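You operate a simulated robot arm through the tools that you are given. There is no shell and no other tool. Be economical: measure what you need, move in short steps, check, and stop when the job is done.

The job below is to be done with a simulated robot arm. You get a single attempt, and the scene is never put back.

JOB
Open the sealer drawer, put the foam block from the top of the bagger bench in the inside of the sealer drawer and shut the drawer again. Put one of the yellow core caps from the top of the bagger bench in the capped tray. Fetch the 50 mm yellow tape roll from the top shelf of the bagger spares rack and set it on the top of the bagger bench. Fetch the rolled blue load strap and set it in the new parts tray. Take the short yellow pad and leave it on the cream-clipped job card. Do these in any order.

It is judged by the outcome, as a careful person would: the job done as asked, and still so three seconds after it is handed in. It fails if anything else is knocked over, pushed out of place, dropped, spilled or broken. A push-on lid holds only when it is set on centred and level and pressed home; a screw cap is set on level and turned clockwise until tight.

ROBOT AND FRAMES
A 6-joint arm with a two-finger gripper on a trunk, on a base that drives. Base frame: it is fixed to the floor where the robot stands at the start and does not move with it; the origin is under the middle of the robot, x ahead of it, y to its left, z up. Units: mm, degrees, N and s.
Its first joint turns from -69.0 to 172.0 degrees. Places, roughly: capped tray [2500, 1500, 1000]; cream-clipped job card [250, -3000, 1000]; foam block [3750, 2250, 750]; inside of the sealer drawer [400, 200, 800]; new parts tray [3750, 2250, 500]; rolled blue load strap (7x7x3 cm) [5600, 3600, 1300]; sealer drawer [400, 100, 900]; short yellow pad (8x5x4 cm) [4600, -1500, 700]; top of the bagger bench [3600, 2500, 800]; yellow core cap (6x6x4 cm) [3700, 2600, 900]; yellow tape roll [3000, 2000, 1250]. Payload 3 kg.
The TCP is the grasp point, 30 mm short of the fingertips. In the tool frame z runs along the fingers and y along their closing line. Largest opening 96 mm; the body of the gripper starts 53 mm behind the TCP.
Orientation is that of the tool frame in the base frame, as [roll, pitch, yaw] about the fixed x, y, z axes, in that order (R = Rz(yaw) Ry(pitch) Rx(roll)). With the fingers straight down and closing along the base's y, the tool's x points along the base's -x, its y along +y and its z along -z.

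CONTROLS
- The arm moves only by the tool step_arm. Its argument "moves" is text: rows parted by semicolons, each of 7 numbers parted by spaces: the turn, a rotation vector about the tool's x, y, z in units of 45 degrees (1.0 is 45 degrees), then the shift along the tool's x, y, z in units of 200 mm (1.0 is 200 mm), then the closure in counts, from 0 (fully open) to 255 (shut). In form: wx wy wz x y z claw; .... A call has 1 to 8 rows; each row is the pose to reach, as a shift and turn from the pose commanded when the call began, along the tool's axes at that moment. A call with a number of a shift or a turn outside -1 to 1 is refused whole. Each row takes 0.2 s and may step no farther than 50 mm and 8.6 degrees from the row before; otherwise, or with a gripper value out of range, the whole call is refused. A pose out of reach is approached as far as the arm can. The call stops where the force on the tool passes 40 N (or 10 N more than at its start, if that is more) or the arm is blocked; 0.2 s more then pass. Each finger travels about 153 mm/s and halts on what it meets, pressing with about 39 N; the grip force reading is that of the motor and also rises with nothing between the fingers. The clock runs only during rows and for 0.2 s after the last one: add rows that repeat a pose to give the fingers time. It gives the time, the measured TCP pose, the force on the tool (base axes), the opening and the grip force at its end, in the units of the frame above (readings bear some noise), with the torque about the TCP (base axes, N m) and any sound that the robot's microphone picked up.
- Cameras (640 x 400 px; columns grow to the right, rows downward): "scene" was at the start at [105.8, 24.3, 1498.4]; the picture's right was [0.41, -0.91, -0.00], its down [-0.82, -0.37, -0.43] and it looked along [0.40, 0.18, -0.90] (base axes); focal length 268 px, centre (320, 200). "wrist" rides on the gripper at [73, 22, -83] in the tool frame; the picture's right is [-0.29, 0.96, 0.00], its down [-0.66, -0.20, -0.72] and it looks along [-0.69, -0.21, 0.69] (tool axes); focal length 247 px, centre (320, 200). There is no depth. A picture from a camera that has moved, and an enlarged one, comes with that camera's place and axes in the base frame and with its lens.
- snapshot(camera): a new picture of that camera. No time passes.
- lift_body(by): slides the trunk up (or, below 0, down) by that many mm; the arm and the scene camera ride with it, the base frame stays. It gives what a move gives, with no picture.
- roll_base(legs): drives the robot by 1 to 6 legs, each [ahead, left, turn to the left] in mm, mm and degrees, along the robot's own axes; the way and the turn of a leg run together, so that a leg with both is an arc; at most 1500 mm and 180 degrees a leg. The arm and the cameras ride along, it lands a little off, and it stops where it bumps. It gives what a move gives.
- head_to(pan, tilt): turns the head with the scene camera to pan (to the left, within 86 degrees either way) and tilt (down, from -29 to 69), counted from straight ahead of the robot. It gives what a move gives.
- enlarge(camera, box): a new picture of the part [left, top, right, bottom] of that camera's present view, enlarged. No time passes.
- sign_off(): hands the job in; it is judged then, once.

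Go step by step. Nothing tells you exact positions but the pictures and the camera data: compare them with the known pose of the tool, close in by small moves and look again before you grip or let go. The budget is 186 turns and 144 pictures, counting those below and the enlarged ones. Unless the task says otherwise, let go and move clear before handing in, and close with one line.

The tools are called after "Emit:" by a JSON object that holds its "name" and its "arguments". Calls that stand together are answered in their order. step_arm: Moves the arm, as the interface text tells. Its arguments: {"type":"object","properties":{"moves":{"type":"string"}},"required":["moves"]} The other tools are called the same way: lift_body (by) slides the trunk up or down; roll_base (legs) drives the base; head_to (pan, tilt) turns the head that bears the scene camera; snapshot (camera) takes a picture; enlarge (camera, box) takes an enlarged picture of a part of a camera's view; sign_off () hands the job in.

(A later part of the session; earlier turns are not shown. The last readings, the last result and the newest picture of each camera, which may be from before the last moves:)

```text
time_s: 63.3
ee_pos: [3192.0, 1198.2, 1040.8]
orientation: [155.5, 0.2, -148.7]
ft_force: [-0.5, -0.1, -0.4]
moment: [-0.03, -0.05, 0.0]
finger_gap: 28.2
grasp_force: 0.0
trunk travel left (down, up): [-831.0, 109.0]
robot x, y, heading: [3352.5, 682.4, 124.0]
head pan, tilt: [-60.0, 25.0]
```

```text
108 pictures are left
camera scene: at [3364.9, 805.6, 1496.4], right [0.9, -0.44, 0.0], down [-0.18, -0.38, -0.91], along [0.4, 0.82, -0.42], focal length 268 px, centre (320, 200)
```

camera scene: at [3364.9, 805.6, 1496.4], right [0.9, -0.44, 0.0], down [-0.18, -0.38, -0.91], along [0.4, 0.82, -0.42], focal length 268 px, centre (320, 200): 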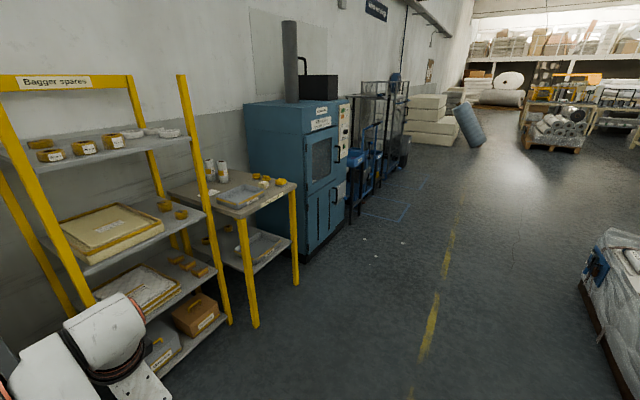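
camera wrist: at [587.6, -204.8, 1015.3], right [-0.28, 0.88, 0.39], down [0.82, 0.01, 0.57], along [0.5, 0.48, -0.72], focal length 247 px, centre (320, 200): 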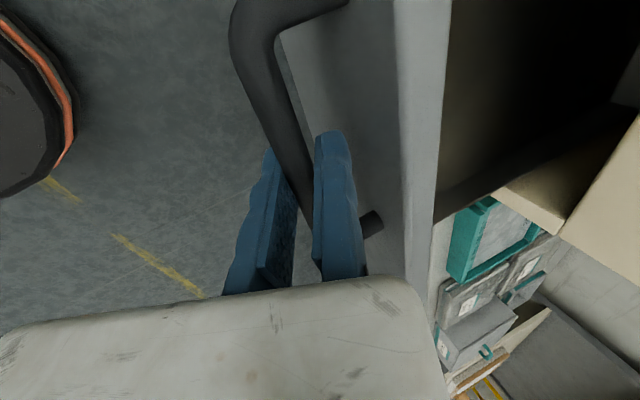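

I can see the feed supplies bench, the yellow "Bagger spares" rack and the small bagger bench beside the blue machine. I'll enlarge the labels.

Emit:
{"name": "enlarge", "arguments": {"camera": "scene", "box": [150, 100, 330, 290]}}

Emit:
{"name": "enlarge", "arguments": {"camera": "scene", "box": [0, 60, 220, 260]}}

Emit:
{"name": "head_to", "arguments": {"pan": 0, "tilt": 25}}

Emit:
{"name": "enlarge", "arguments": {"camera": "scene", "box": [120, 160, 360, 300]}}

Emit:
{"name": "enlarge", "arguments": {"camera": "scene", "box": [370, 70, 550, 230]}}

```text
2.11 times, centred on (240, 195) of scene
camera zoom: at [3364.9, 805.6, 1496.4], right [0.9, -0.44, 0.0], down [-0.18, -0.38, -0.91], along [0.4, 0.82, -0.42], focal length 564 px, centre (488, 210)
```

zoom: 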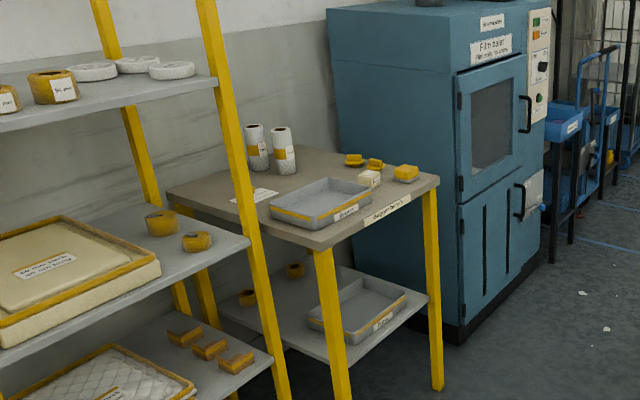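

```text
2.00 times, centred on (110, 160) of scene
camera zoom: at [3364.9, 805.6, 1496.4], right [0.9, -0.44, 0.0], down [-0.18, -0.38, -0.91], along [0.4, 0.82, -0.42], focal length 536 px, centre (740, 280)
```

zoom: 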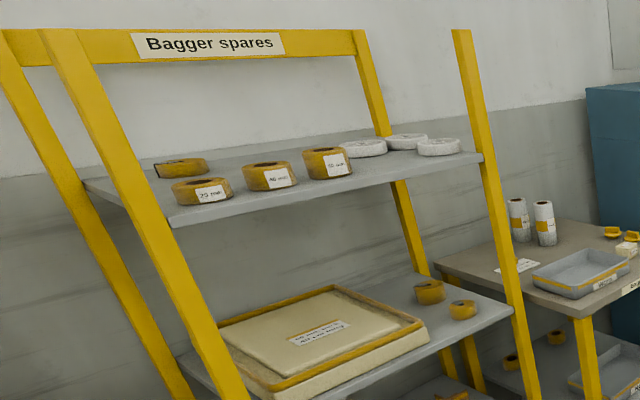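

```text
time_s: 64.6
ee_pos: [3191.6, 1197.7, 1041.4]
orientation: [155.5, 0.3, -148.7]
ft_force: [-0.5, -0.3, -0.6]
moment: [0.01, 0.01, 0.0]
finger_gap: 28.1
grasp_force: 0.1
trunk travel left (down, up): [-831.0, 109.0]
robot x, y, heading: [3351.0, 680.5, 124.2]
head pan, tilt: [0.0, 25.0]
```

```text
2.67 times, centred on (240, 230) of scene
camera zoom: at [3273.2, 799.0, 1496.4], right [0.83, 0.56, 0.0], down [0.24, -0.35, -0.91], along [-0.51, 0.75, -0.42], focal length 714 px, centre (533, 120)
```

zoom: 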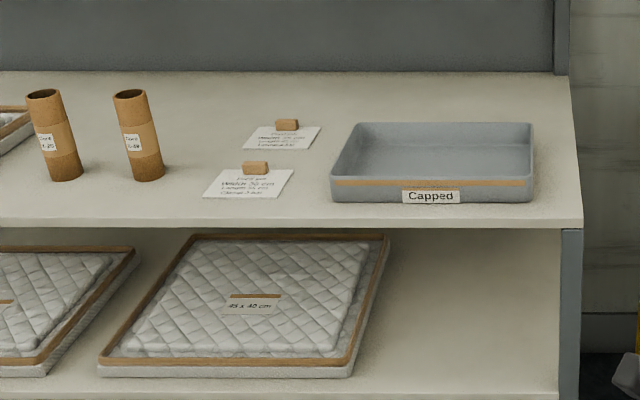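

```text
2.50 times, centred on (460, 150) of scene
camera zoom: at [3273.2, 799.0, 1496.4], right [0.83, 0.56, 0.0], down [0.24, -0.35, -0.91], along [-0.51, 0.75, -0.42], focal length 669 px, centre (-30, 325)
```

zoom: 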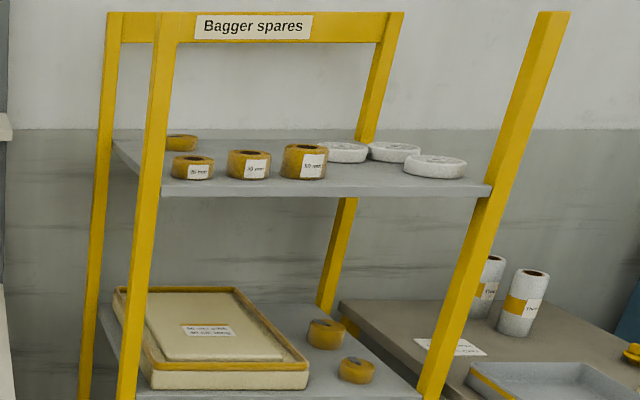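

The capped tray is on the feed supplies bench, the tape rolls are on the rack's top shelf and the bench-top items are to the right. I'll drive to the bagger bench and look closely.

Emit:
{"name": "roll_base", "arguments": {"legs": [[0, -1260, 1], [380, 0, 0]]}}

Emit:
{"name": "head_to", "arguments": {"pan": -10, "tilt": 45}}

Emit:
{"name": "snapshot", "arguments": {"camera": "scene"}}

Emit:
{"name": "enlarge", "arguments": {"camera": "scene", "box": [150, 60, 470, 260]}}

```text
time_s: 73.0
ee_pos: [4006.6, 2216.3, 1041.2]
orientation: [155.5, 0.3, -147.6]
ft_force: [-0.8, -0.5, 0.3]
moment: [-0.02, 0.01, 0.03]
finger_gap: 28.2
grasp_force: 0.1
trunk travel left (down, up): [-831.0, 109.0]
robot x, y, heading: [4175.9, 1705.5, 125.1]
head pan, tilt: [0.0, 25.0]
```

```text
time_s: 73.8
ee_pos: [4007.8, 2216.1, 1041.4]
orientation: [155.5, 0.3, -147.7]
ft_force: [-0.4, 0.6, 0.4]
moment: [-0.01, -0.02, 0.0]
finger_gap: 28.6
grasp_force: 0.1
trunk travel left (down, up): [-831.0, 109.0]
robot x, y, heading: [4177.9, 1701.6, 125.0]
head pan, tilt: [-10.0, 45.0]
```

```text
103 pictures are left
camera scene: at [4113.5, 1818.4, 1465.9], right [0.91, 0.43, 0.0], down [0.3, -0.64, -0.71], along [-0.3, 0.64, -0.71], focal length 268 px, centre (320, 200)
```

scene: 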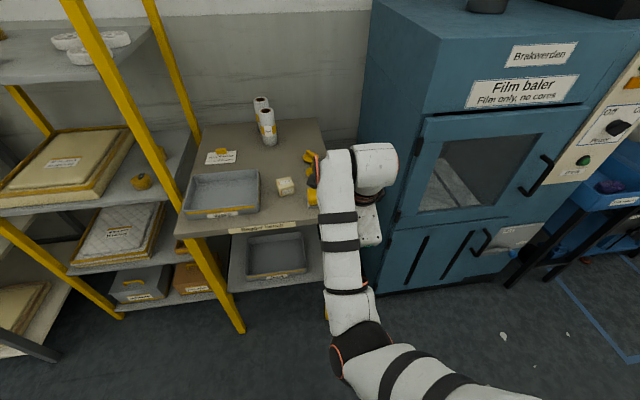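

```text
2.00 times, centred on (310, 160) of scene
camera zoom: at [4113.5, 1818.4, 1465.9], right [0.91, 0.43, 0.0], down [0.3, -0.64, -0.71], along [-0.3, 0.64, -0.71], focal length 536 px, centre (340, 280)
```

zoom: 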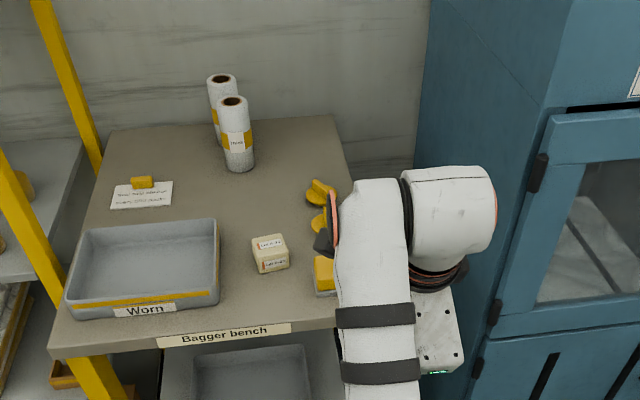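

The foam block is the small labelled cream cube; the yellow caps are hidden by my arm. I'll shift the base left and look again.

Emit:
{"name": "roll_base", "arguments": {"legs": [[0, 260, 1]]}}

Emit:
{"name": "head_to", "arguments": {"pan": -12, "tilt": 50}}

Emit:
{"name": "enlarge", "arguments": {"camera": "scene", "box": [180, 20, 500, 220]}}

Emit:
{"name": "snapshot", "arguments": {"camera": "wrist"}}

```text
time_s: 75.7
ee_pos: [3783.1, 2060.4, 1041.0]
orientation: [155.5, 0.3, -146.5]
ft_force: [0.2, 0.4, -0.5]
moment: [0.02, 0.0, 0.0]
finger_gap: 28.1
grasp_force: 0.1
trunk travel left (down, up): [-831.0, 109.0]
robot x, y, heading: [3962.4, 1550.1, 126.7]
head pan, tilt: [-10.0, 45.0]
```

```text
time_s: 76.3
ee_pos: [3784.8, 2060.6, 1040.1]
orientation: [155.5, 0.4, -146.5]
ft_force: [-0.5, 1.0, 0.2]
moment: [0.01, 0.01, 0.02]
finger_gap: 28.2
grasp_force: 0.0
trunk travel left (down, up): [-831.0, 109.0]
robot x, y, heading: [3964.0, 1552.8, 126.3]
head pan, tilt: [-12.0, 50.0]
```

```text
2.00 times, centred on (340, 120) of scene
camera zoom: at [3903.0, 1661.3, 1458.9], right [0.91, 0.41, 0.0], down [0.32, -0.7, -0.64], along [-0.27, 0.59, -0.77], focal length 536 px, centre (280, 360)
```

zoom: 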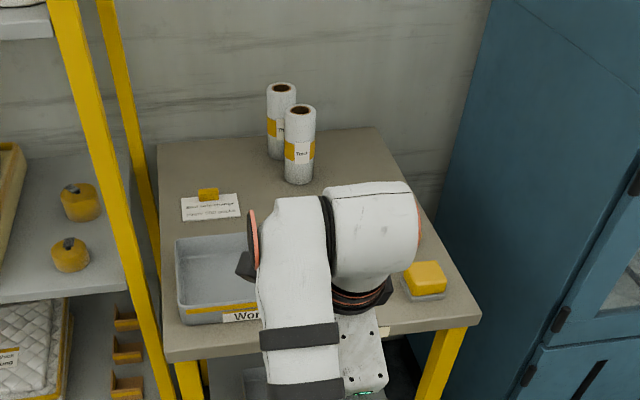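

```text
100 pictures are left
camera wrist: at [3729.7, 2009.3, 1126.9], right [-0.24, 0.89, 0.4], down [0.82, -0.04, 0.58], along [0.53, 0.46, -0.71], focal length 247 px, centre (320, 200)
```

wrist: 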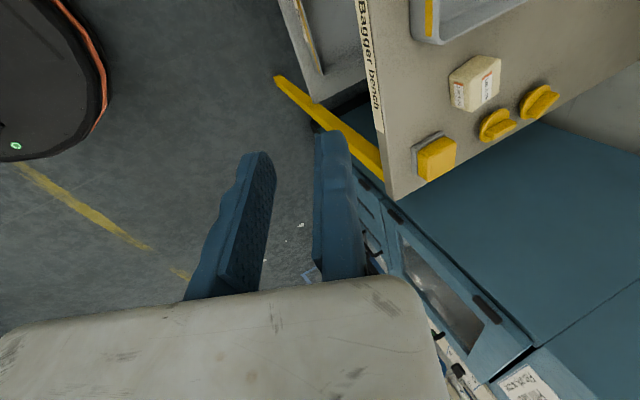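

From two views the foam block is near (3733,2356,880), with two yellow caps and another yellow block to its right. I'll roll in, bring the tool vertical and open it.

Emit:
{"name": "roll_base", "arguments": {"legs": [[0, -140, 0], [235, 0, 0]]}}

Emit:
{"name": "step_arm", "arguments": {"moves": ".15 0 0 0 0 0 0; .3 0 0 0 0 0 0; .43 0 0 0 0 0 0; .545 0 0 0 0 0 0; .545 0 0 0 0 0 0"}}

Emit:
{"name": "snapshot", "arguments": {"camera": "wrist"}}

Emit:
{"name": "snapshot", "arguments": {"camera": "scene"}}

```text
time_s: 79.0
ee_pos: [3751.6, 2332.3, 1041.3]
orientation: [155.4, 0.3, -146.0]
ft_force: [-0.7, -0.2, 0.3]
moment: [0.0, 0.0, -0.01]
finger_gap: 28.1
grasp_force: 0.1
trunk travel left (down, up): [-831.0, 109.0]
robot x, y, heading: [3936.6, 1825.2, 126.5]
head pan, tilt: [-12.0, 50.0]
```

```text
time_s: 80.2
ee_pos: [3731.9, 2355.5, 1020.5]
orientation: [-179.9, 0.4, -146.1]
ft_force: [-0.3, 0.0, 0.0]
moment: [-0.03, 0.03, 0.01]
finger_gap: 96.1
grasp_force: 0.1
out of reach, approached as far as the arm can: row 2, 3, 4, 5
trunk travel left (down, up): [-831.0, 109.0]
robot x, y, heading: [3934.7, 1821.8, 126.7]
head pan, tilt: [-12.0, 50.0]
```

```text
99 pictures are left
camera wrist: at [3657.6, 2334.0, 1105.3], right [-0.29, 0.96, 0.0], down [0.66, 0.2, 0.73], along [0.7, 0.21, -0.69], focal length 247 px, centre (320, 200)
```

wrist: 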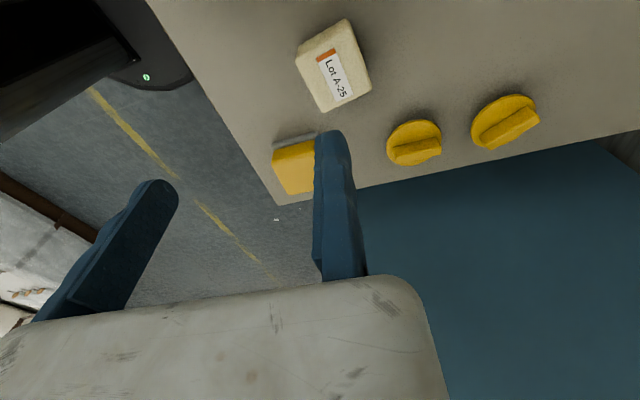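

```text
98 pictures are left
camera scene: at [3874.5, 1934.6, 1458.9], right [0.91, 0.42, 0.0], down [0.32, -0.7, -0.64], along [-0.27, 0.58, -0.77], focal length 268 px, centre (320, 200)
```

scene: 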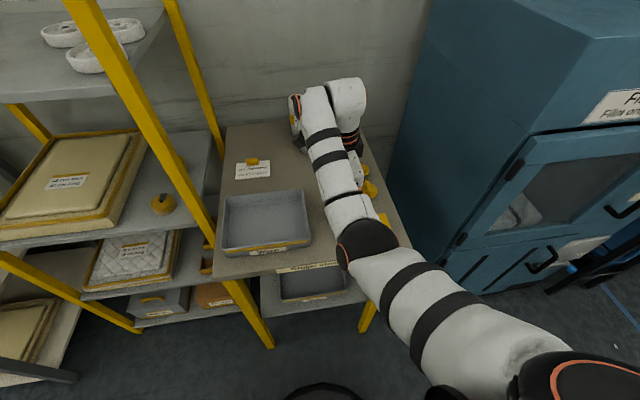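

I'm nearly over the foam block now; the tool is vertical at z=1020. I'll enlarge the wrist view to get the block's outline and orientation.

Emit:
{"name": "enlarge", "arguments": {"camera": "wrist", "box": [240, 0, 440, 150]}}

Emit:
{"name": "enlarge", "arguments": {"camera": "wrist", "box": [360, 60, 580, 200]}}

```text
2.67 times, centred on (340, 75) of wrist
camera zoom: at [3657.6, 2334.0, 1105.3], right [-0.29, 0.96, 0.0], down [0.66, 0.2, 0.73], along [0.7, 0.21, -0.69], focal length 659 px, centre (267, 533)
```

zoom: 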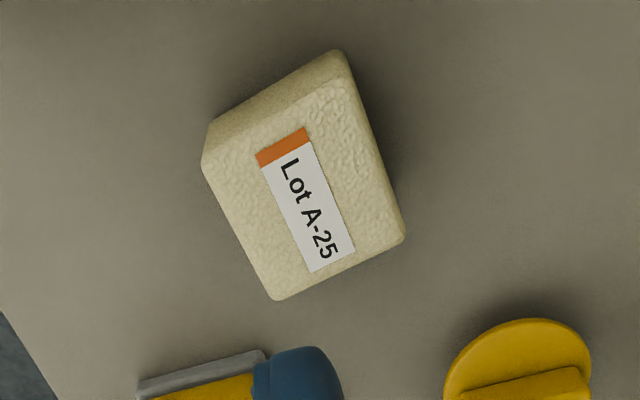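

```text
2.86 times, centred on (470, 130) of wrist
camera zoom: at [3657.6, 2334.0, 1105.3], right [-0.29, 0.96, 0.0], down [0.66, 0.2, 0.73], along [0.7, 0.21, -0.69], focal length 706 px, centre (-109, 400)
```

zoom: 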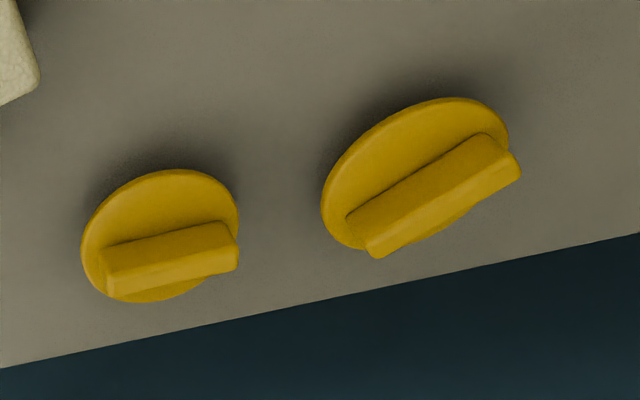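

The block is about 46 mm square, turned 45° in the base frame, centred near (3729,2368), and the bench top is near z=850. I'll roll 35 mm closer, align the fingers and lower partway.

Emit:
{"name": "roll_base", "arguments": {"legs": [[35, 0, 0]]}}

Emit:
{"name": "step_arm", "arguments": {"moves": "0 0 -.12 0 -.06 0 0; 0 0 -.247 0 -.11 0 0; 0 0 -.247 0 -.11 0 0"}}

Emit:
{"name": "lift_body", "arguments": {"by": -70}}

Emit:
{"name": "snapshot", "arguments": {"camera": "wrist"}}

Emit:
{"name": "snapshot", "arguments": {"camera": "scene"}}

```text
time_s: 81.1
ee_pos: [3710.6, 2380.2, 1023.1]
orientation: [179.9, 0.3, -146.1]
ft_force: [0.9, -0.3, 0.6]
moment: [-0.01, -0.04, 0.0]
finger_gap: 96.3
grasp_force: 0.0
trunk travel left (down, up): [-831.0, 109.0]
robot x, y, heading: [3917.5, 1854.1, 126.7]
head pan, tilt: [-12.0, 50.0]
```

```text
time_s: 81.9
ee_pos: [3711.2, 2377.5, 1009.7]
orientation: [-180.0, 0.3, -135.0]
ft_force: [-0.2, -0.2, 0.8]
moment: [0.03, 0.01, -0.03]
finger_gap: 96.1
grasp_force: 0.1
out of reach, approached as far as the arm can: row 1, 2, 3
trunk travel left (down, up): [-831.0, 109.0]
robot x, y, heading: [3915.6, 1851.4, 126.6]
head pan, tilt: [-12.0, 50.0]
```

```text
time_s: 83.0
ee_pos: [3712.0, 2375.4, 940.7]
orientation: [-179.9, 0.3, -135.0]
ft_force: [-0.1, 0.2, 0.1]
moment: [-0.01, 0.04, -0.01]
finger_gap: 96.0
grasp_force: 0.1
trunk travel left (down, up): [-761.0, 179.0]
robot x, y, heading: [3913.0, 1854.7, 126.9]
head pan, tilt: [-12.0, 50.0]
```

```text
95 pictures are left
camera wrist: at [3644.5, 2340.7, 1023.8], right [-0.47, 0.88, 0.0], down [0.61, 0.32, 0.73], along [0.64, 0.34, -0.69], focal length 247 px, centre (320, 200)
```

wrist: 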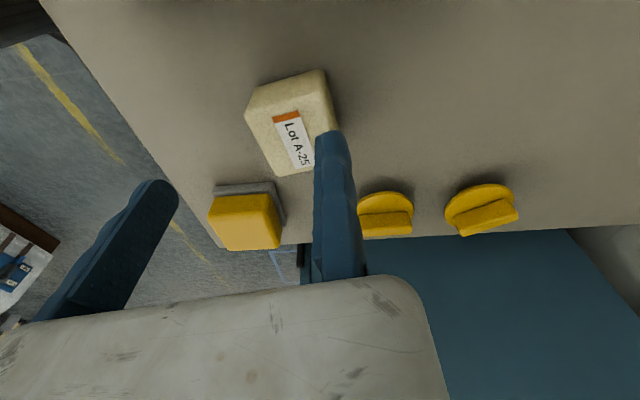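

```text
94 pictures are left
camera scene: at [3853.4, 1963.0, 1388.9], right [0.91, 0.42, 0.0], down [0.32, -0.7, -0.64], along [-0.27, 0.58, -0.77], focal length 268 px, centre (320, 200)
```

scene: 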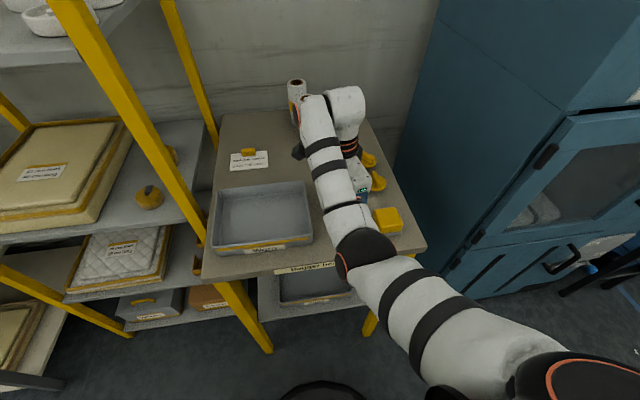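

The block isn't centred yet and its height is still uncertain. I'll enlarge the wrist view to triangulate.

Emit:
{"name": "enlarge", "arguments": {"camera": "wrist", "box": [190, 40, 390, 190]}}

```text
2.67 times, centred on (290, 115) of wrist
camera zoom: at [3644.5, 2340.7, 1023.8], right [-0.47, 0.88, 0.0], down [0.61, 0.32, 0.73], along [0.64, 0.34, -0.69], focal length 659 px, centre (400, 427)
```

zoom: 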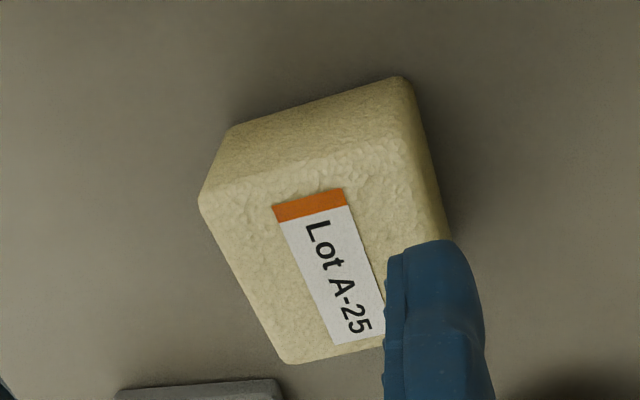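

Everything agrees now: block 48×48×37 mm, top at z=888, bench at z=851, centre (3729,2369). I'll correct the arm position and come down to z≈905.

Emit:
{"name": "step_arm", "arguments": {"moves": "0 0 0 -.032 .08 .15 0; 0 0 0 -.064 .165 .34 0; 0 0 0 -.064 .165 .34 0"}}

Emit:
{"name": "snapshot", "arguments": {"camera": "wrist"}}

```text
time_s: 83.8
ee_pos: [3697.9, 2406.7, 880.7]
orientation: [179.5, 0.7, -135.1]
ft_force: [1.5, -5.4, 21.3]
moment: [-1.86, -1.41, -0.31]
finger_gap: 96.0
grasp_force: 0.1
trunk travel left (down, up): [-761.0, 179.0]
robot x, y, heading: [3915.0, 1854.1, 126.6]
head pan, tilt: [-12.0, 50.0]
stopped in row 3: the force on the tool passed its limit at 45 N (the readings are from after the stop); the commanded pose is now the measured one
```

```text
92 pictures are left
camera wrist: at [3630.9, 2371.3, 964.7], right [-0.47, 0.88, 0.01], down [0.61, 0.31, 0.73], along [0.64, 0.35, -0.68], focal length 247 px, centre (320, 200)
```

wrist: 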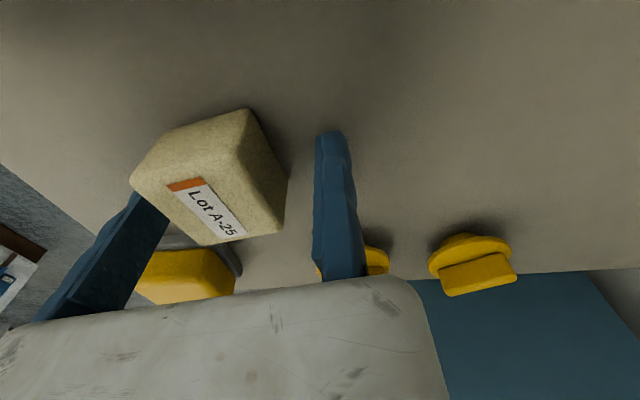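

The fingers came down short of where I wanted and touched the bench beside or on the block. I'll lift straight up and check the block.

Emit:
{"name": "step_arm", "arguments": {"moves": "0 0 0 0 0 -.1 0; 0 0 0 0 0 -.3 0; 0 0 0 0 0 -.3 0"}}

Emit:
{"name": "snapshot", "arguments": {"camera": "wrist"}}

Emit:
{"name": "head_to", "arguments": {"pan": 0, "tilt": 50}}

Emit:
{"name": "snapshot", "arguments": {"camera": "scene"}}

```text
time_s: 84.6
ee_pos: [3696.9, 2411.2, 935.7]
orientation: [179.7, 0.3, -135.0]
ft_force: [-1.5, 0.5, -0.4]
moment: [0.0, -0.01, 0.0]
finger_gap: 96.3
grasp_force: 0.0
trunk travel left (down, up): [-761.0, 179.0]
robot x, y, heading: [3916.6, 1851.4, 126.8]
head pan, tilt: [-12.0, 50.0]
```

```text
91 pictures are left
camera wrist: at [3629.8, 2375.4, 1019.7], right [-0.47, 0.88, 0.01], down [0.61, 0.32, 0.73], along [0.64, 0.34, -0.69], focal length 247 px, centre (320, 200)
```

wrist: 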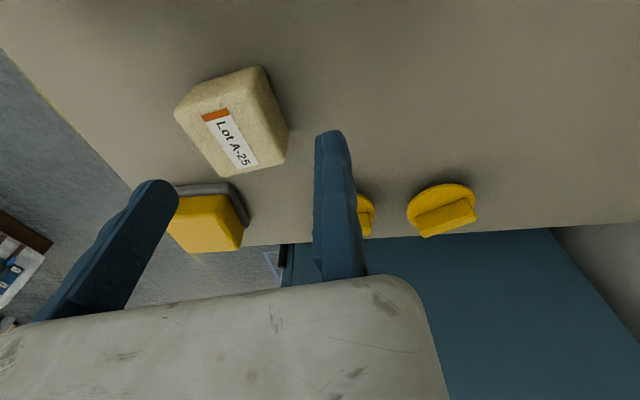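

```text
time_s: 85.4
ee_pos: [3698.5, 2410.8, 937.1]
orientation: [179.7, 0.6, -135.0]
ft_force: [-0.2, -0.3, 0.2]
moment: [-0.01, 0.03, 0.0]
finger_gap: 96.3
grasp_force: 0.1
trunk travel left (down, up): [-761.0, 179.0]
robot x, y, heading: [3916.2, 1852.5, 126.7]
head pan, tilt: [0.0, 50.0]
```

```text
90 pictures are left
camera scene: at [3839.7, 1954.7, 1388.9], right [0.8, 0.6, 0.0], down [0.46, -0.61, -0.64], along [-0.38, 0.52, -0.77], focal length 268 px, centre (320, 200)
```

scene: 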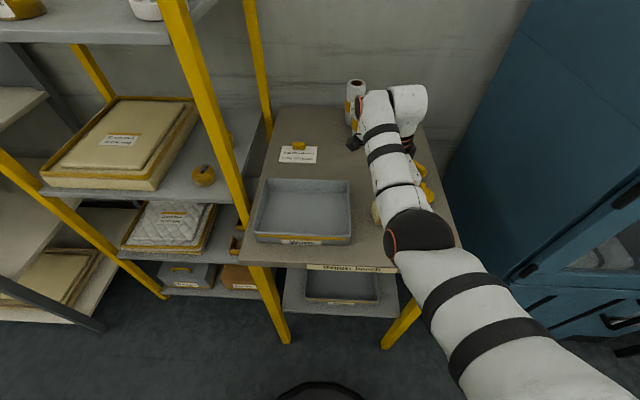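

The block is still upright and nearly in place, near (3724,2367). I'll raise the trunk 50 mm and bring the arm down and back the same amount so the fingers straddle it.

Emit:
{"name": "lift_body", "arguments": {"by": 50}}

Emit:
{"name": "step_arm", "arguments": {"moves": "0 0 0 .02 -.08 .1 0; 0 0 0 .04 -.16 .18 0; 0 0 0 .065 -.245 .25 0; 0 0 0 .065 -.245 .25 0"}}

Emit:
{"name": "snapshot", "arguments": {"camera": "wrist"}}

```text
time_s: 86.3
ee_pos: [3698.1, 2410.6, 986.4]
orientation: [179.6, 0.5, -134.9]
ft_force: [-0.8, 0.7, 1.0]
moment: [0.03, 0.01, 0.0]
finger_gap: 95.7
grasp_force: 0.0
trunk travel left (down, up): [-811.0, 129.0]
robot x, y, heading: [3917.7, 1855.1, 126.6]
head pan, tilt: [0.0, 50.0]
```

```text
time_s: 87.3
ee_pos: [3723.5, 2366.3, 935.6]
orientation: [179.7, 0.5, -135.0]
ft_force: [0.3, -0.7, 0.9]
moment: [-0.01, 0.05, -0.02]
finger_gap: 96.0
grasp_force: 0.1
trunk travel left (down, up): [-811.0, 129.0]
robot x, y, heading: [3914.8, 1851.8, 126.9]
head pan, tilt: [0.0, 50.0]
```

```text
89 pictures are left
camera wrist: at [3655.5, 2330.4, 1019.4], right [-0.47, 0.88, 0.01], down [0.61, 0.32, 0.73], along [0.64, 0.34, -0.69], focal length 247 px, centre (320, 200)
```

wrist: 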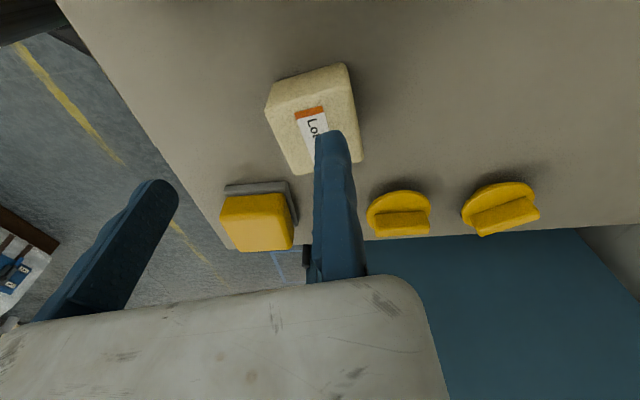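

The block centre now matches the TCP within a millimetre. I'll go down to z≈886 and close.

Emit:
{"name": "step_arm", "arguments": {"moves": "0 0 0 0 0 .12 0; 0 0 0 0 0 .245 0; 0 0 0 0 0 .245 0; 0 0 0 0 0 .245 150; 0 0 0 0 0 .245 200; 0 0 0 0 0 .245 200"}}

Emit:
{"name": "snapshot", "arguments": {"camera": "wrist"}}

```text
time_s: 87.8
ee_pos: [3723.3, 2365.3, 919.5]
orientation: [179.1, 0.8, -135.2]
ft_force: [3.6, -11.6, 22.0]
moment: [-0.45, -0.06, 0.06]
finger_gap: 96.1
grasp_force: 0.0
trunk travel left (down, up): [-811.0, 129.0]
robot x, y, heading: [3917.3, 1852.5, 126.5]
head pan, tilt: [0.0, 50.0]
stopped in row 2: the force on the tool passed its limit at 49 N (the readings are from after the stop); the commanded pose is now the measured one
```

```text
88 pictures are left
camera wrist: at [3655.6, 2328.4, 1003.8], right [-0.47, 0.88, 0.02], down [0.61, 0.31, 0.73], along [0.64, 0.35, -0.69], focal length 247 px, centre (320, 200)
```

wrist: 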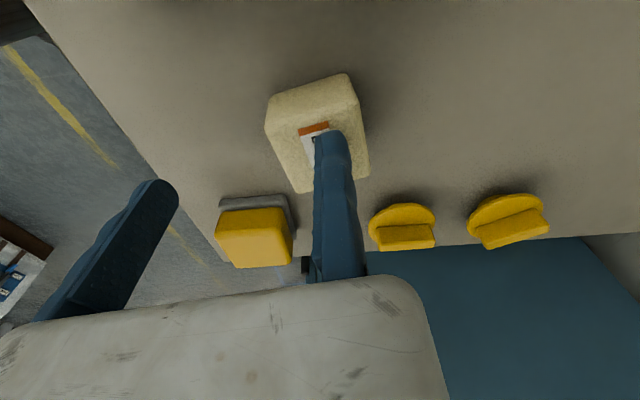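

Comparing frames, the right-hand finger in the wrist view stays put at the TCP (y≈0) while the other one does all the opening. So the object must sit between y=0 and −gap; I'll lift, shift 28 mm along +y and come down again.

Emit:
{"name": "step_arm", "arguments": {"moves": "0 0 0 0 0 -.1 69; 0 0 0 0 .14 -.1 69; 0 0 0 0 .14 -.1 69; 0 0 0 0 .14 0 69; 0 0 0 0 .14 0 69"}}

Emit:
{"name": "snapshot", "arguments": {"camera": "wrist"}}

```text
time_s: 89.0
ee_pos: [3700.5, 2389.4, 915.8]
orientation: [179.2, 0.7, -135.0]
ft_force: [-0.6, -0.6, -0.3]
moment: [0.01, 0.01, 0.0]
finger_gap: 70.2
grasp_force: 0.0
trunk travel left (down, up): [-811.0, 129.0]
robot x, y, heading: [3910.8, 1852.2, 126.8]
head pan, tilt: [0.0, 50.0]
```

```text
87 pictures are left
camera wrist: at [3633.6, 2353.1, 1000.5], right [-0.47, 0.88, 0.02], down [0.61, 0.31, 0.73], along [0.64, 0.35, -0.69], focal length 247 px, centre (320, 200)
```

wrist: 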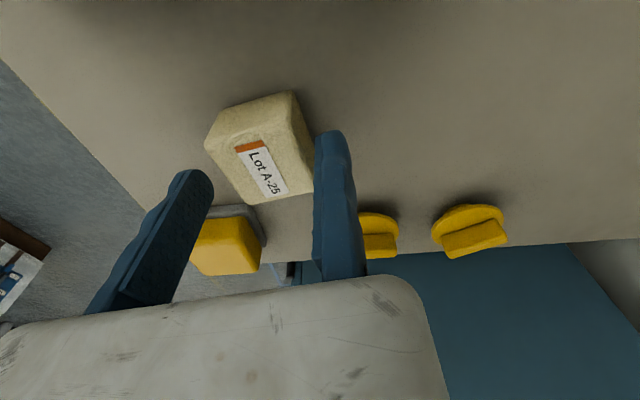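

The block now sits between the two jaws. I'll descend to z≈885 and close.

Emit:
{"name": "step_arm", "arguments": {"moves": "0 0 0 0 0 .08 69; 0 0 0 0 0 .15 69; 0 0 0 0 0 .15 69; 0 0 0 0 0 .15 140; 0 0 0 0 0 .15 200; 0 0 0 0 0 .15 200"}}

Emit:
{"name": "snapshot", "arguments": {"camera": "wrist"}}

```text
time_s: 90.4
ee_pos: [3701.8, 2390.1, 885.5]
orientation: [179.2, 0.8, -135.2]
ft_force: [-0.2, -0.1, 0.5]
moment: [-0.02, -0.06, -0.01]
finger_gap: 48.0
grasp_force: 39.7
trunk travel left (down, up): [-811.0, 129.0]
robot x, y, heading: [3914.2, 1853.2, 126.7]
head pan, tilt: [0.0, 50.0]
```

```text
86 pictures are left
camera wrist: at [3634.3, 2353.2, 970.1], right [-0.47, 0.88, 0.02], down [0.61, 0.31, 0.73], along [0.64, 0.35, -0.69], focal length 247 px, centre (320, 200)
```

wrist: 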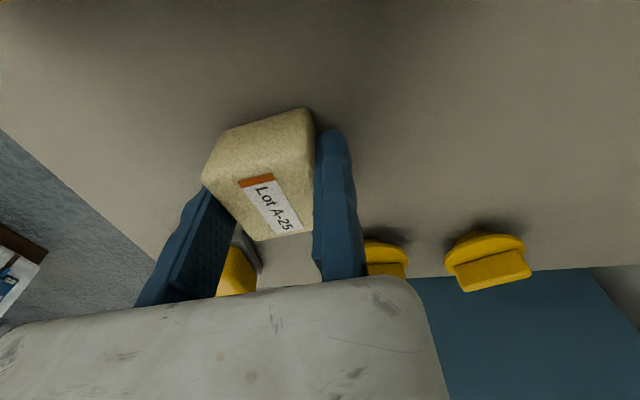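

The foam block is gripped (gap 48). I'll lift the trunk, back away from the bench, then tilt the tool 25° as at the handle so my elbow will clear the open drawer.

Emit:
{"name": "lift_body", "arguments": {"by": 125}}

Emit:
{"name": "roll_base", "arguments": {"legs": [[-500, 0, 0]]}}

Emit:
{"name": "step_arm", "arguments": {"moves": "-.14 0 .05 0 .09 0 200; -.28 0 .1 0 .18 0 200; -.42 0 .15 0 .27 0 200; -.555 0 .2 0 .35 0 200; -.555 0 .2 0 .35 0 200"}}

Emit:
{"name": "snapshot", "arguments": {"camera": "wrist"}}

```text
time_s: 91.9
ee_pos: [3702.2, 2389.7, 1012.2]
orientation: [179.2, 0.5, -135.0]
ft_force: [0.1, 0.2, -0.9]
moment: [0.01, -0.02, 0.01]
finger_gap: 48.1
grasp_force: 39.3
trunk travel left (down, up): [-936.0, 4.0]
robot x, y, heading: [3915.8, 1854.7, 126.5]
head pan, tilt: [0.0, 50.0]
```

```text
time_s: 94.8
ee_pos: [3999.2, 1989.7, 1010.6]
orientation: [179.4, 0.5, -135.1]
ft_force: [0.5, -0.1, 1.0]
moment: [-0.01, 0.02, -0.01]
finger_gap: 48.1
grasp_force: 39.4
trunk travel left (down, up): [-936.0, 4.0]
robot x, y, heading: [4214.5, 1452.3, 126.7]
head pan, tilt: [0.0, 50.0]
```

```text
time_s: 96.0
ee_pos: [3950.4, 2041.2, 1013.1]
orientation: [154.2, -1.5, -143.8]
ft_force: [0.0, 0.3, -0.5]
moment: [0.01, 0.01, -0.01]
finger_gap: 48.0
grasp_force: 39.0
trunk travel left (down, up): [-936.0, 4.0]
robot x, y, heading: [4216.6, 1453.5, 126.9]
head pan, tilt: [0.0, 50.0]
```

```text
85 pictures are left
camera wrist: at [3902.6, 1986.0, 1099.8], right [-0.26, 0.87, 0.41], down [0.84, 0.0, 0.55], along [0.48, 0.49, -0.73], focal length 247 px, centre (320, 200)
```

wrist: 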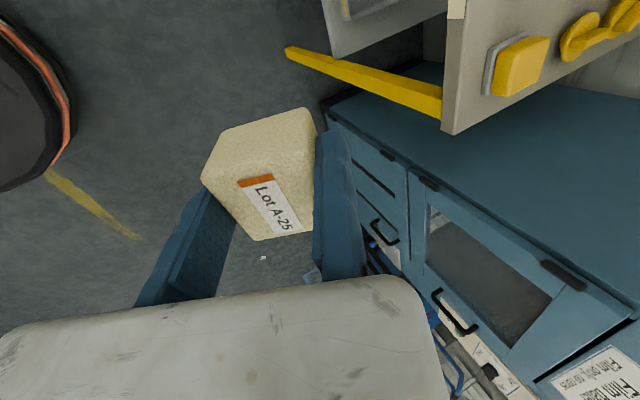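

The block is held firmly. I'll drive back along the aisle to the sealer and look at the open drawer.

Emit:
{"name": "roll_base", "arguments": {"legs": [[0, 1400, 0], [0, 1400, 0], [0, 1164, 0]]}}

Emit:
{"name": "head_to", "arguments": {"pan": 15, "tilt": 45}}

Emit:
{"name": "snapshot", "arguments": {"camera": "scene"}}

```text
time_s: 115.2
ee_pos: [776.3, -353.9, 1011.9]
orientation: [154.2, -1.4, -145.1]
ft_force: [-1.0, -0.9, 0.3]
moment: [0.02, 0.0, -0.01]
finger_gap: 48.0
grasp_force: 39.2
trunk travel left (down, up): [-936.0, 4.0]
robot x, y, heading: [1027.1, -949.5, 125.7]
head pan, tilt: [0.0, 50.0]
```

```text
time_s: 116.0
ee_pos: [775.1, -353.7, 1012.8]
orientation: [154.1, -1.3, -145.0]
ft_force: [0.1, 0.2, 0.7]
moment: [-0.01, 0.03, 0.0]
finger_gap: 48.2
grasp_force: 39.2
trunk travel left (down, up): [-936.0, 4.0]
robot x, y, heading: [1027.4, -945.0, 125.3]
head pan, tilt: [15.0, 45.0]
```

```text
84 pictures are left
camera scene: at [935.2, -854.9, 1570.8], right [0.64, 0.77, 0.0], down [0.55, -0.45, -0.71], along [-0.55, 0.45, -0.71], focal length 268 px, centre (320, 200)
```

scene: 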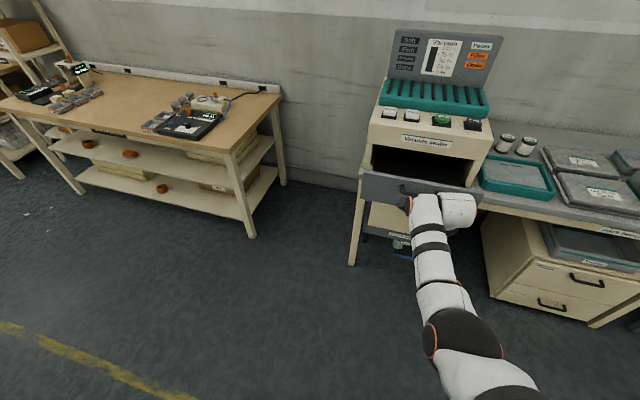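

I see the open drawer ahead. I'll enlarge to measure its interior.

Emit:
{"name": "enlarge", "arguments": {"camera": "scene", "box": [340, 100, 500, 230]}}

```text
3.08 times, centred on (420, 165) of scene
camera zoom: at [935.2, -854.9, 1570.8], right [0.64, 0.77, 0.0], down [0.55, -0.45, -0.71], along [-0.55, 0.45, -0.71], focal length 824 px, centre (12, 308)
```

zoom: 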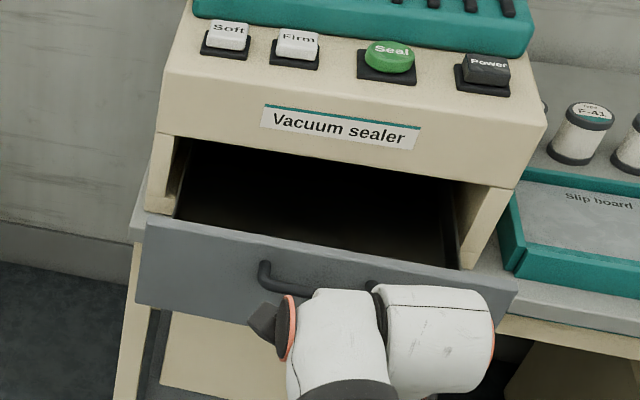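

The drawer interior centre is near (554,-48), its front top at about z=959. I'll raise the arm 60 mm to clear the front edge and roll forward.

Emit:
{"name": "step_arm", "arguments": {"moves": "0 0 0 0 .065 -.135 200; 0 0 0 0 .13 -.27 200; 0 0 0 0 .13 -.27 200"}}

Emit:
{"name": "roll_base", "arguments": {"legs": [[300, 0, 0]]}}

Emit:
{"name": "snapshot", "arguments": {"camera": "wrist"}}

Emit:
{"name": "head_to", "arguments": {"pan": 5, "tilt": 60}}

Emit:
{"name": "snapshot", "arguments": {"camera": "scene"}}

```text
time_s: 116.8
ee_pos: [775.7, -352.6, 1072.4]
orientation: [154.4, -1.4, -144.9]
ft_force: [-0.2, -0.2, 0.2]
moment: [-0.03, 0.0, -0.03]
finger_gap: 48.0
grasp_force: 39.4
trunk travel left (down, up): [-936.0, 4.0]
robot x, y, heading: [1027.3, -946.8, 125.8]
head pan, tilt: [15.0, 45.0]
```

```text
time_s: 118.9
ee_pos: [598.7, -107.6, 1073.0]
orientation: [154.2, -1.5, -144.9]
ft_force: [0.2, -0.1, 0.1]
moment: [-0.03, 0.0, -0.05]
finger_gap: 48.0
grasp_force: 39.1
trunk travel left (down, up): [-936.0, 4.0]
robot x, y, heading: [850.7, -697.6, 125.5]
head pan, tilt: [15.0, 45.0]
```

```text
82 pictures are left
camera wrist: at [550.1, -161.4, 1160.8], right [-0.25, 0.88, 0.41], down [0.84, -0.02, 0.55], along [0.49, 0.48, -0.73], focal length 247 px, centre (320, 200)
```

wrist: 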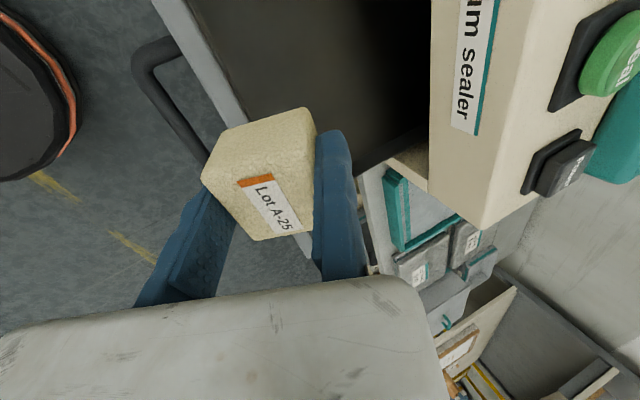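

```text
time_s: 119.6
ee_pos: [597.7, -107.3, 1071.9]
orientation: [154.2, -1.5, -145.0]
ft_force: [0.3, 0.3, 0.0]
moment: [0.0, 0.03, 0.01]
finger_gap: 48.2
grasp_force: 38.9
trunk travel left (down, up): [-936.0, 4.0]
robot x, y, heading: [850.7, -699.9, 125.4]
head pan, tilt: [5.0, 60.0]
```

```text
81 pictures are left
camera scene: at [777.6, -608.8, 1551.3], right [0.76, 0.65, 0.0], down [0.56, -0.66, -0.5], along [-0.33, 0.38, -0.87], focal length 268 px, centre (320, 200)
```

scene: 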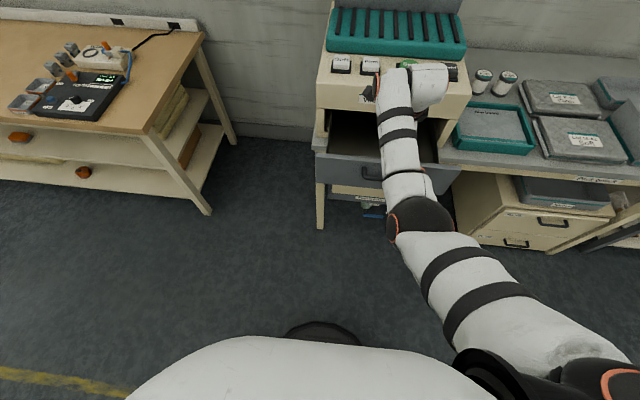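

The block hangs over the drawer's front edge; 85 mm more puts it over the interior. I'll roll in and lower with the trunk.

Emit:
{"name": "roll_base", "arguments": {"legs": [[85, 0, 0]]}}

Emit:
{"name": "lift_body", "arguments": {"by": -80}}

Emit:
{"name": "snapshot", "arguments": {"camera": "wrist"}}

Emit:
{"name": "snapshot", "arguments": {"camera": "scene"}}

```text
time_s: 120.7
ee_pos: [549.8, -40.3, 1073.6]
orientation: [154.0, -1.4, -144.8]
ft_force: [0.4, 0.7, 0.1]
moment: [0.02, 0.0, 0.0]
finger_gap: 48.2
grasp_force: 39.2
trunk travel left (down, up): [-936.0, 4.0]
robot x, y, heading: [802.2, -631.8, 125.8]
head pan, tilt: [5.0, 60.0]
```

```text
time_s: 121.9
ee_pos: [547.1, -39.0, 992.7]
orientation: [154.3, -1.4, -144.7]
ft_force: [0.3, 0.4, 0.0]
moment: [0.02, -0.02, 0.01]
finger_gap: 47.7
grasp_force: 38.4
trunk travel left (down, up): [-856.0, 84.0]
robot x, y, heading: [802.2, -634.7, 125.5]
head pan, tilt: [5.0, 60.0]
```

```text
80 pictures are left
camera wrist: at [499.4, -92.1, 1080.1], right [-0.25, 0.88, 0.41], down [0.84, -0.02, 0.55], along [0.49, 0.48, -0.73], focal length 247 px, centre (320, 200)
```

wrist: 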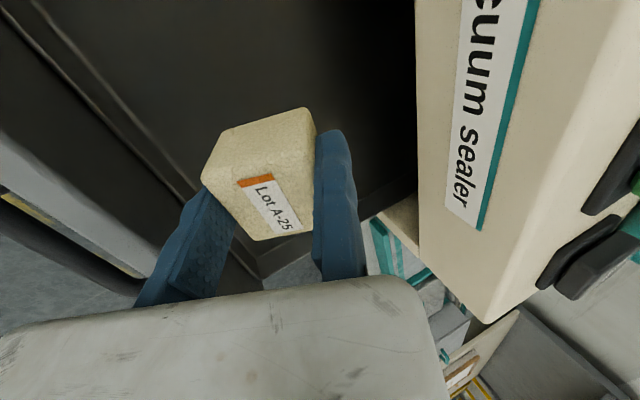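

```text
79 pictures are left
camera scene: at [728.5, -540.8, 1471.3], right [0.76, 0.65, 0.0], down [0.56, -0.66, -0.5], along [-0.33, 0.38, -0.87], focal length 268 px, centre (320, 200)
```

scene: 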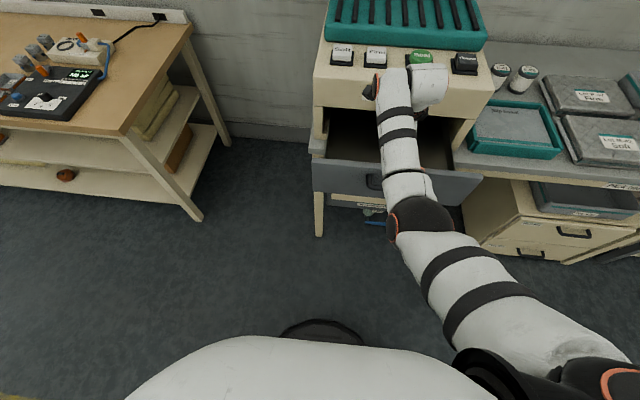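

The block is inside the drawer outline. I'll lower the last part with the arm so the elbow stays away from the handle, watching the force.

Emit:
{"name": "step_arm", "arguments": {"moves": "0 0 0 0 -.045 .09 200; 0 0 0 0 -.09 .18 200; 0 0 0 0 -.13 .27 200; 0 0 0 0 -.13 .27 200"}}

Emit:
{"name": "snapshot", "arguments": {"camera": "wrist"}}

Emit:
{"name": "enlarge", "arguments": {"camera": "scene", "box": [300, 80, 500, 260]}}

```text
time_s: 122.7
ee_pos: [545.7, -34.8, 948.5]
orientation: [152.8, -1.0, -144.8]
ft_force: [-2.9, -2.4, 17.0]
moment: [-1.44, -1.46, -0.51]
finger_gap: 48.1
grasp_force: 38.8
trunk travel left (down, up): [-856.0, 84.0]
robot x, y, heading: [802.5, -628.7, 125.8]
head pan, tilt: [5.0, 60.0]
stopped in row 4: the force on the tool passed its limit at 52 N (the readings are from after the stop); the commanded pose is now the measured one
```

```text
78 pictures are left
camera wrist: at [496.9, -90.3, 1035.0], right [-0.25, 0.87, 0.43], down [0.84, -0.03, 0.54], along [0.48, 0.5, -0.72], focal length 247 px, centre (320, 200)
```

wrist: 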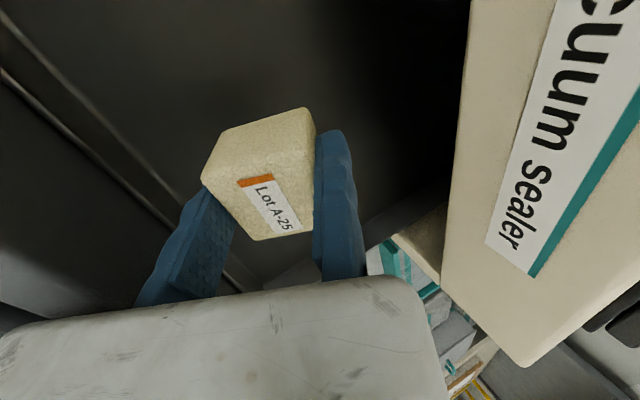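

```text
2.22 times, centred on (400, 170) of scene
camera zoom: at [729.1, -544.1, 1471.6], right [0.76, 0.65, 0.0], down [0.56, -0.66, -0.5], along [-0.33, 0.38, -0.87], focal length 595 px, centre (142, 267)
```

zoom: 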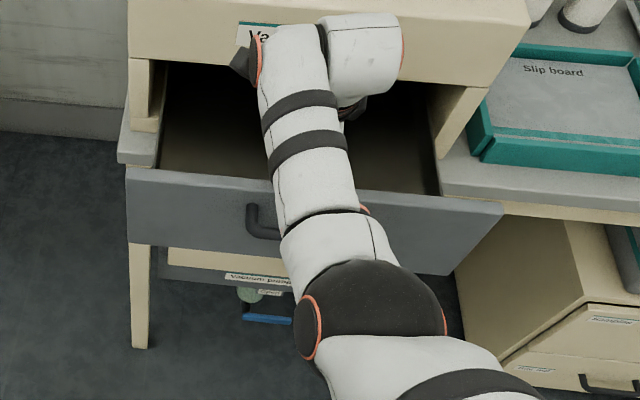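

The contact at z≈948 is the block touching the drawer floor. I'll rise 6 mm, open gently and withdraw along the tool axis.

Emit:
{"name": "step_arm", "arguments": {"moves": "0 0 0 0 .013 -.027 200; 0 0 0 0 .013 -.027 165; 0 0 0 0 .03 -.06 120; 0 0 0 0 .03 -.06 90; 0 0 0 0 .03 -.06 80; 0 0 0 0 .05 -.2 80; 0 0 0 0 .1 -.35 80; 0 0 0 0 .15 -.5 80"}}

Emit:
{"name": "snapshot", "arguments": {"camera": "wrist"}}

```text
time_s: 124.5
ee_pos: [559.3, -49.2, 1046.3]
orientation: [153.2, -1.0, -144.7]
ft_force: [-0.2, -0.1, 0.2]
moment: [0.03, 0.04, -0.01]
finger_gap: 65.8
grasp_force: 0.1
trunk travel left (down, up): [-856.0, 84.0]
robot x, y, heading: [801.8, -632.6, 125.6]
head pan, tilt: [5.0, 60.0]
```

```text
76 pictures are left
camera wrist: at [510.6, -104.5, 1133.3], right [-0.25, 0.87, 0.43], down [0.84, -0.03, 0.54], along [0.48, 0.49, -0.72], focal length 247 px, centre (320, 200)
```

wrist: 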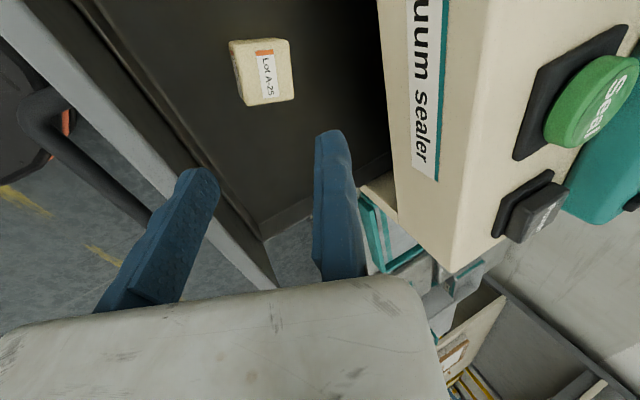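

The block lies flat inside the drawer. Now I'll back off, close the fingers, lower in front of the handle and push the drawer shut with the base.

Emit:
{"name": "roll_base", "arguments": {"legs": [[-260, 0, 0]]}}

Emit:
{"name": "step_arm", "arguments": {"moves": "0 0 0 0 0 0 255; 0 0 0 0 0 0 255; 0 0 0 0 0 0 255"}}

Emit:
{"name": "lift_body", "arguments": {"by": -128}}

Emit:
{"name": "roll_base", "arguments": {"legs": [[80, 0, 0]]}}

Emit:
{"name": "snapshot", "arguments": {"camera": "wrist"}}

```text
time_s: 126.4
ee_pos: [709.9, -262.9, 1046.0]
orientation: [153.2, -1.0, -144.5]
ft_force: [-1.3, 0.6, -0.3]
moment: [-0.02, -0.01, 0.0]
finger_gap: 65.6
grasp_force: 0.0
trunk travel left (down, up): [-856.0, 84.0]
robot x, y, heading: [954.1, -844.8, 126.0]
head pan, tilt: [5.0, 60.0]
```

```text
time_s: 127.2
ee_pos: [710.3, -263.9, 1046.3]
orientation: [153.2, -1.0, -144.5]
ft_force: [0.0, 0.1, 0.1]
moment: [-0.01, 0.0, -0.01]
finger_gap: 0.0
grasp_force: 32.8
trunk travel left (down, up): [-856.0, 84.0]
robot x, y, heading: [958.3, -847.0, 125.9]
head pan, tilt: [5.0, 60.0]
```

```text
time_s: 128.8
ee_pos: [710.9, -264.0, 918.6]
orientation: [153.2, -1.0, -144.5]
ft_force: [0.3, -0.3, 1.0]
moment: [-0.02, 0.01, 0.01]
finger_gap: 0.0
grasp_force: 33.5
trunk travel left (down, up): [-728.0, 212.0]
robot x, y, heading: [956.1, -845.6, 125.9]
head pan, tilt: [5.0, 60.0]
```

```text
time_s: 129.8
ee_pos: [664.0, -200.6, 917.5]
orientation: [153.2, -1.0, -144.4]
ft_force: [-0.4, 0.0, -0.4]
moment: [0.01, 0.0, 0.0]
finger_gap: 0.1
grasp_force: 33.2
trunk travel left (down, up): [-728.0, 212.0]
robot x, y, heading: [906.8, -779.0, 125.9]
head pan, tilt: [5.0, 60.0]
```

```text
75 pictures are left
camera wrist: at [615.4, -254.1, 1004.7], right [-0.25, 0.87, 0.43], down [0.84, -0.02, 0.54], along [0.48, 0.49, -0.72], focal length 247 px, centre (320, 200)
```

wrist: 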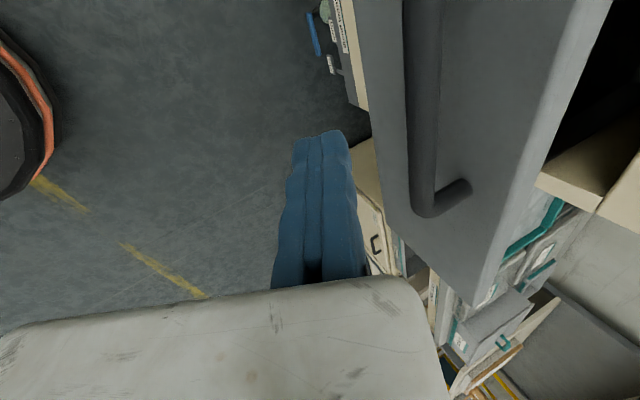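

The fingers are right in front of the handle. I'll push forward.

Emit:
{"name": "roll_base", "arguments": {"legs": [[150, 0, 0]]}}

Emit:
{"name": "snapshot", "arguments": {"camera": "wrist"}}

```text
time_s: 131.2
ee_pos: [577.0, -79.6, 917.6]
orientation: [153.3, -1.0, -144.4]
ft_force: [-0.6, -0.1, 0.4]
moment: [0.0, -0.01, 0.03]
finger_gap: 0.1
grasp_force: 33.7
trunk travel left (down, up): [-728.0, 212.0]
robot x, y, heading: [820.7, -660.1, 125.8]
head pan, tilt: [5.0, 60.0]
```

```text
74 pictures are left
camera wrist: at [529.0, -135.1, 1005.0], right [-0.25, 0.87, 0.43], down [0.84, -0.02, 0.54], along [0.48, 0.49, -0.72], focal length 247 px, centre (320, 200)
```

wrist: 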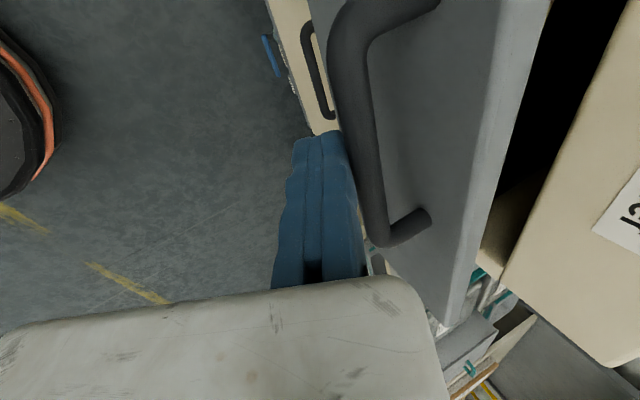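

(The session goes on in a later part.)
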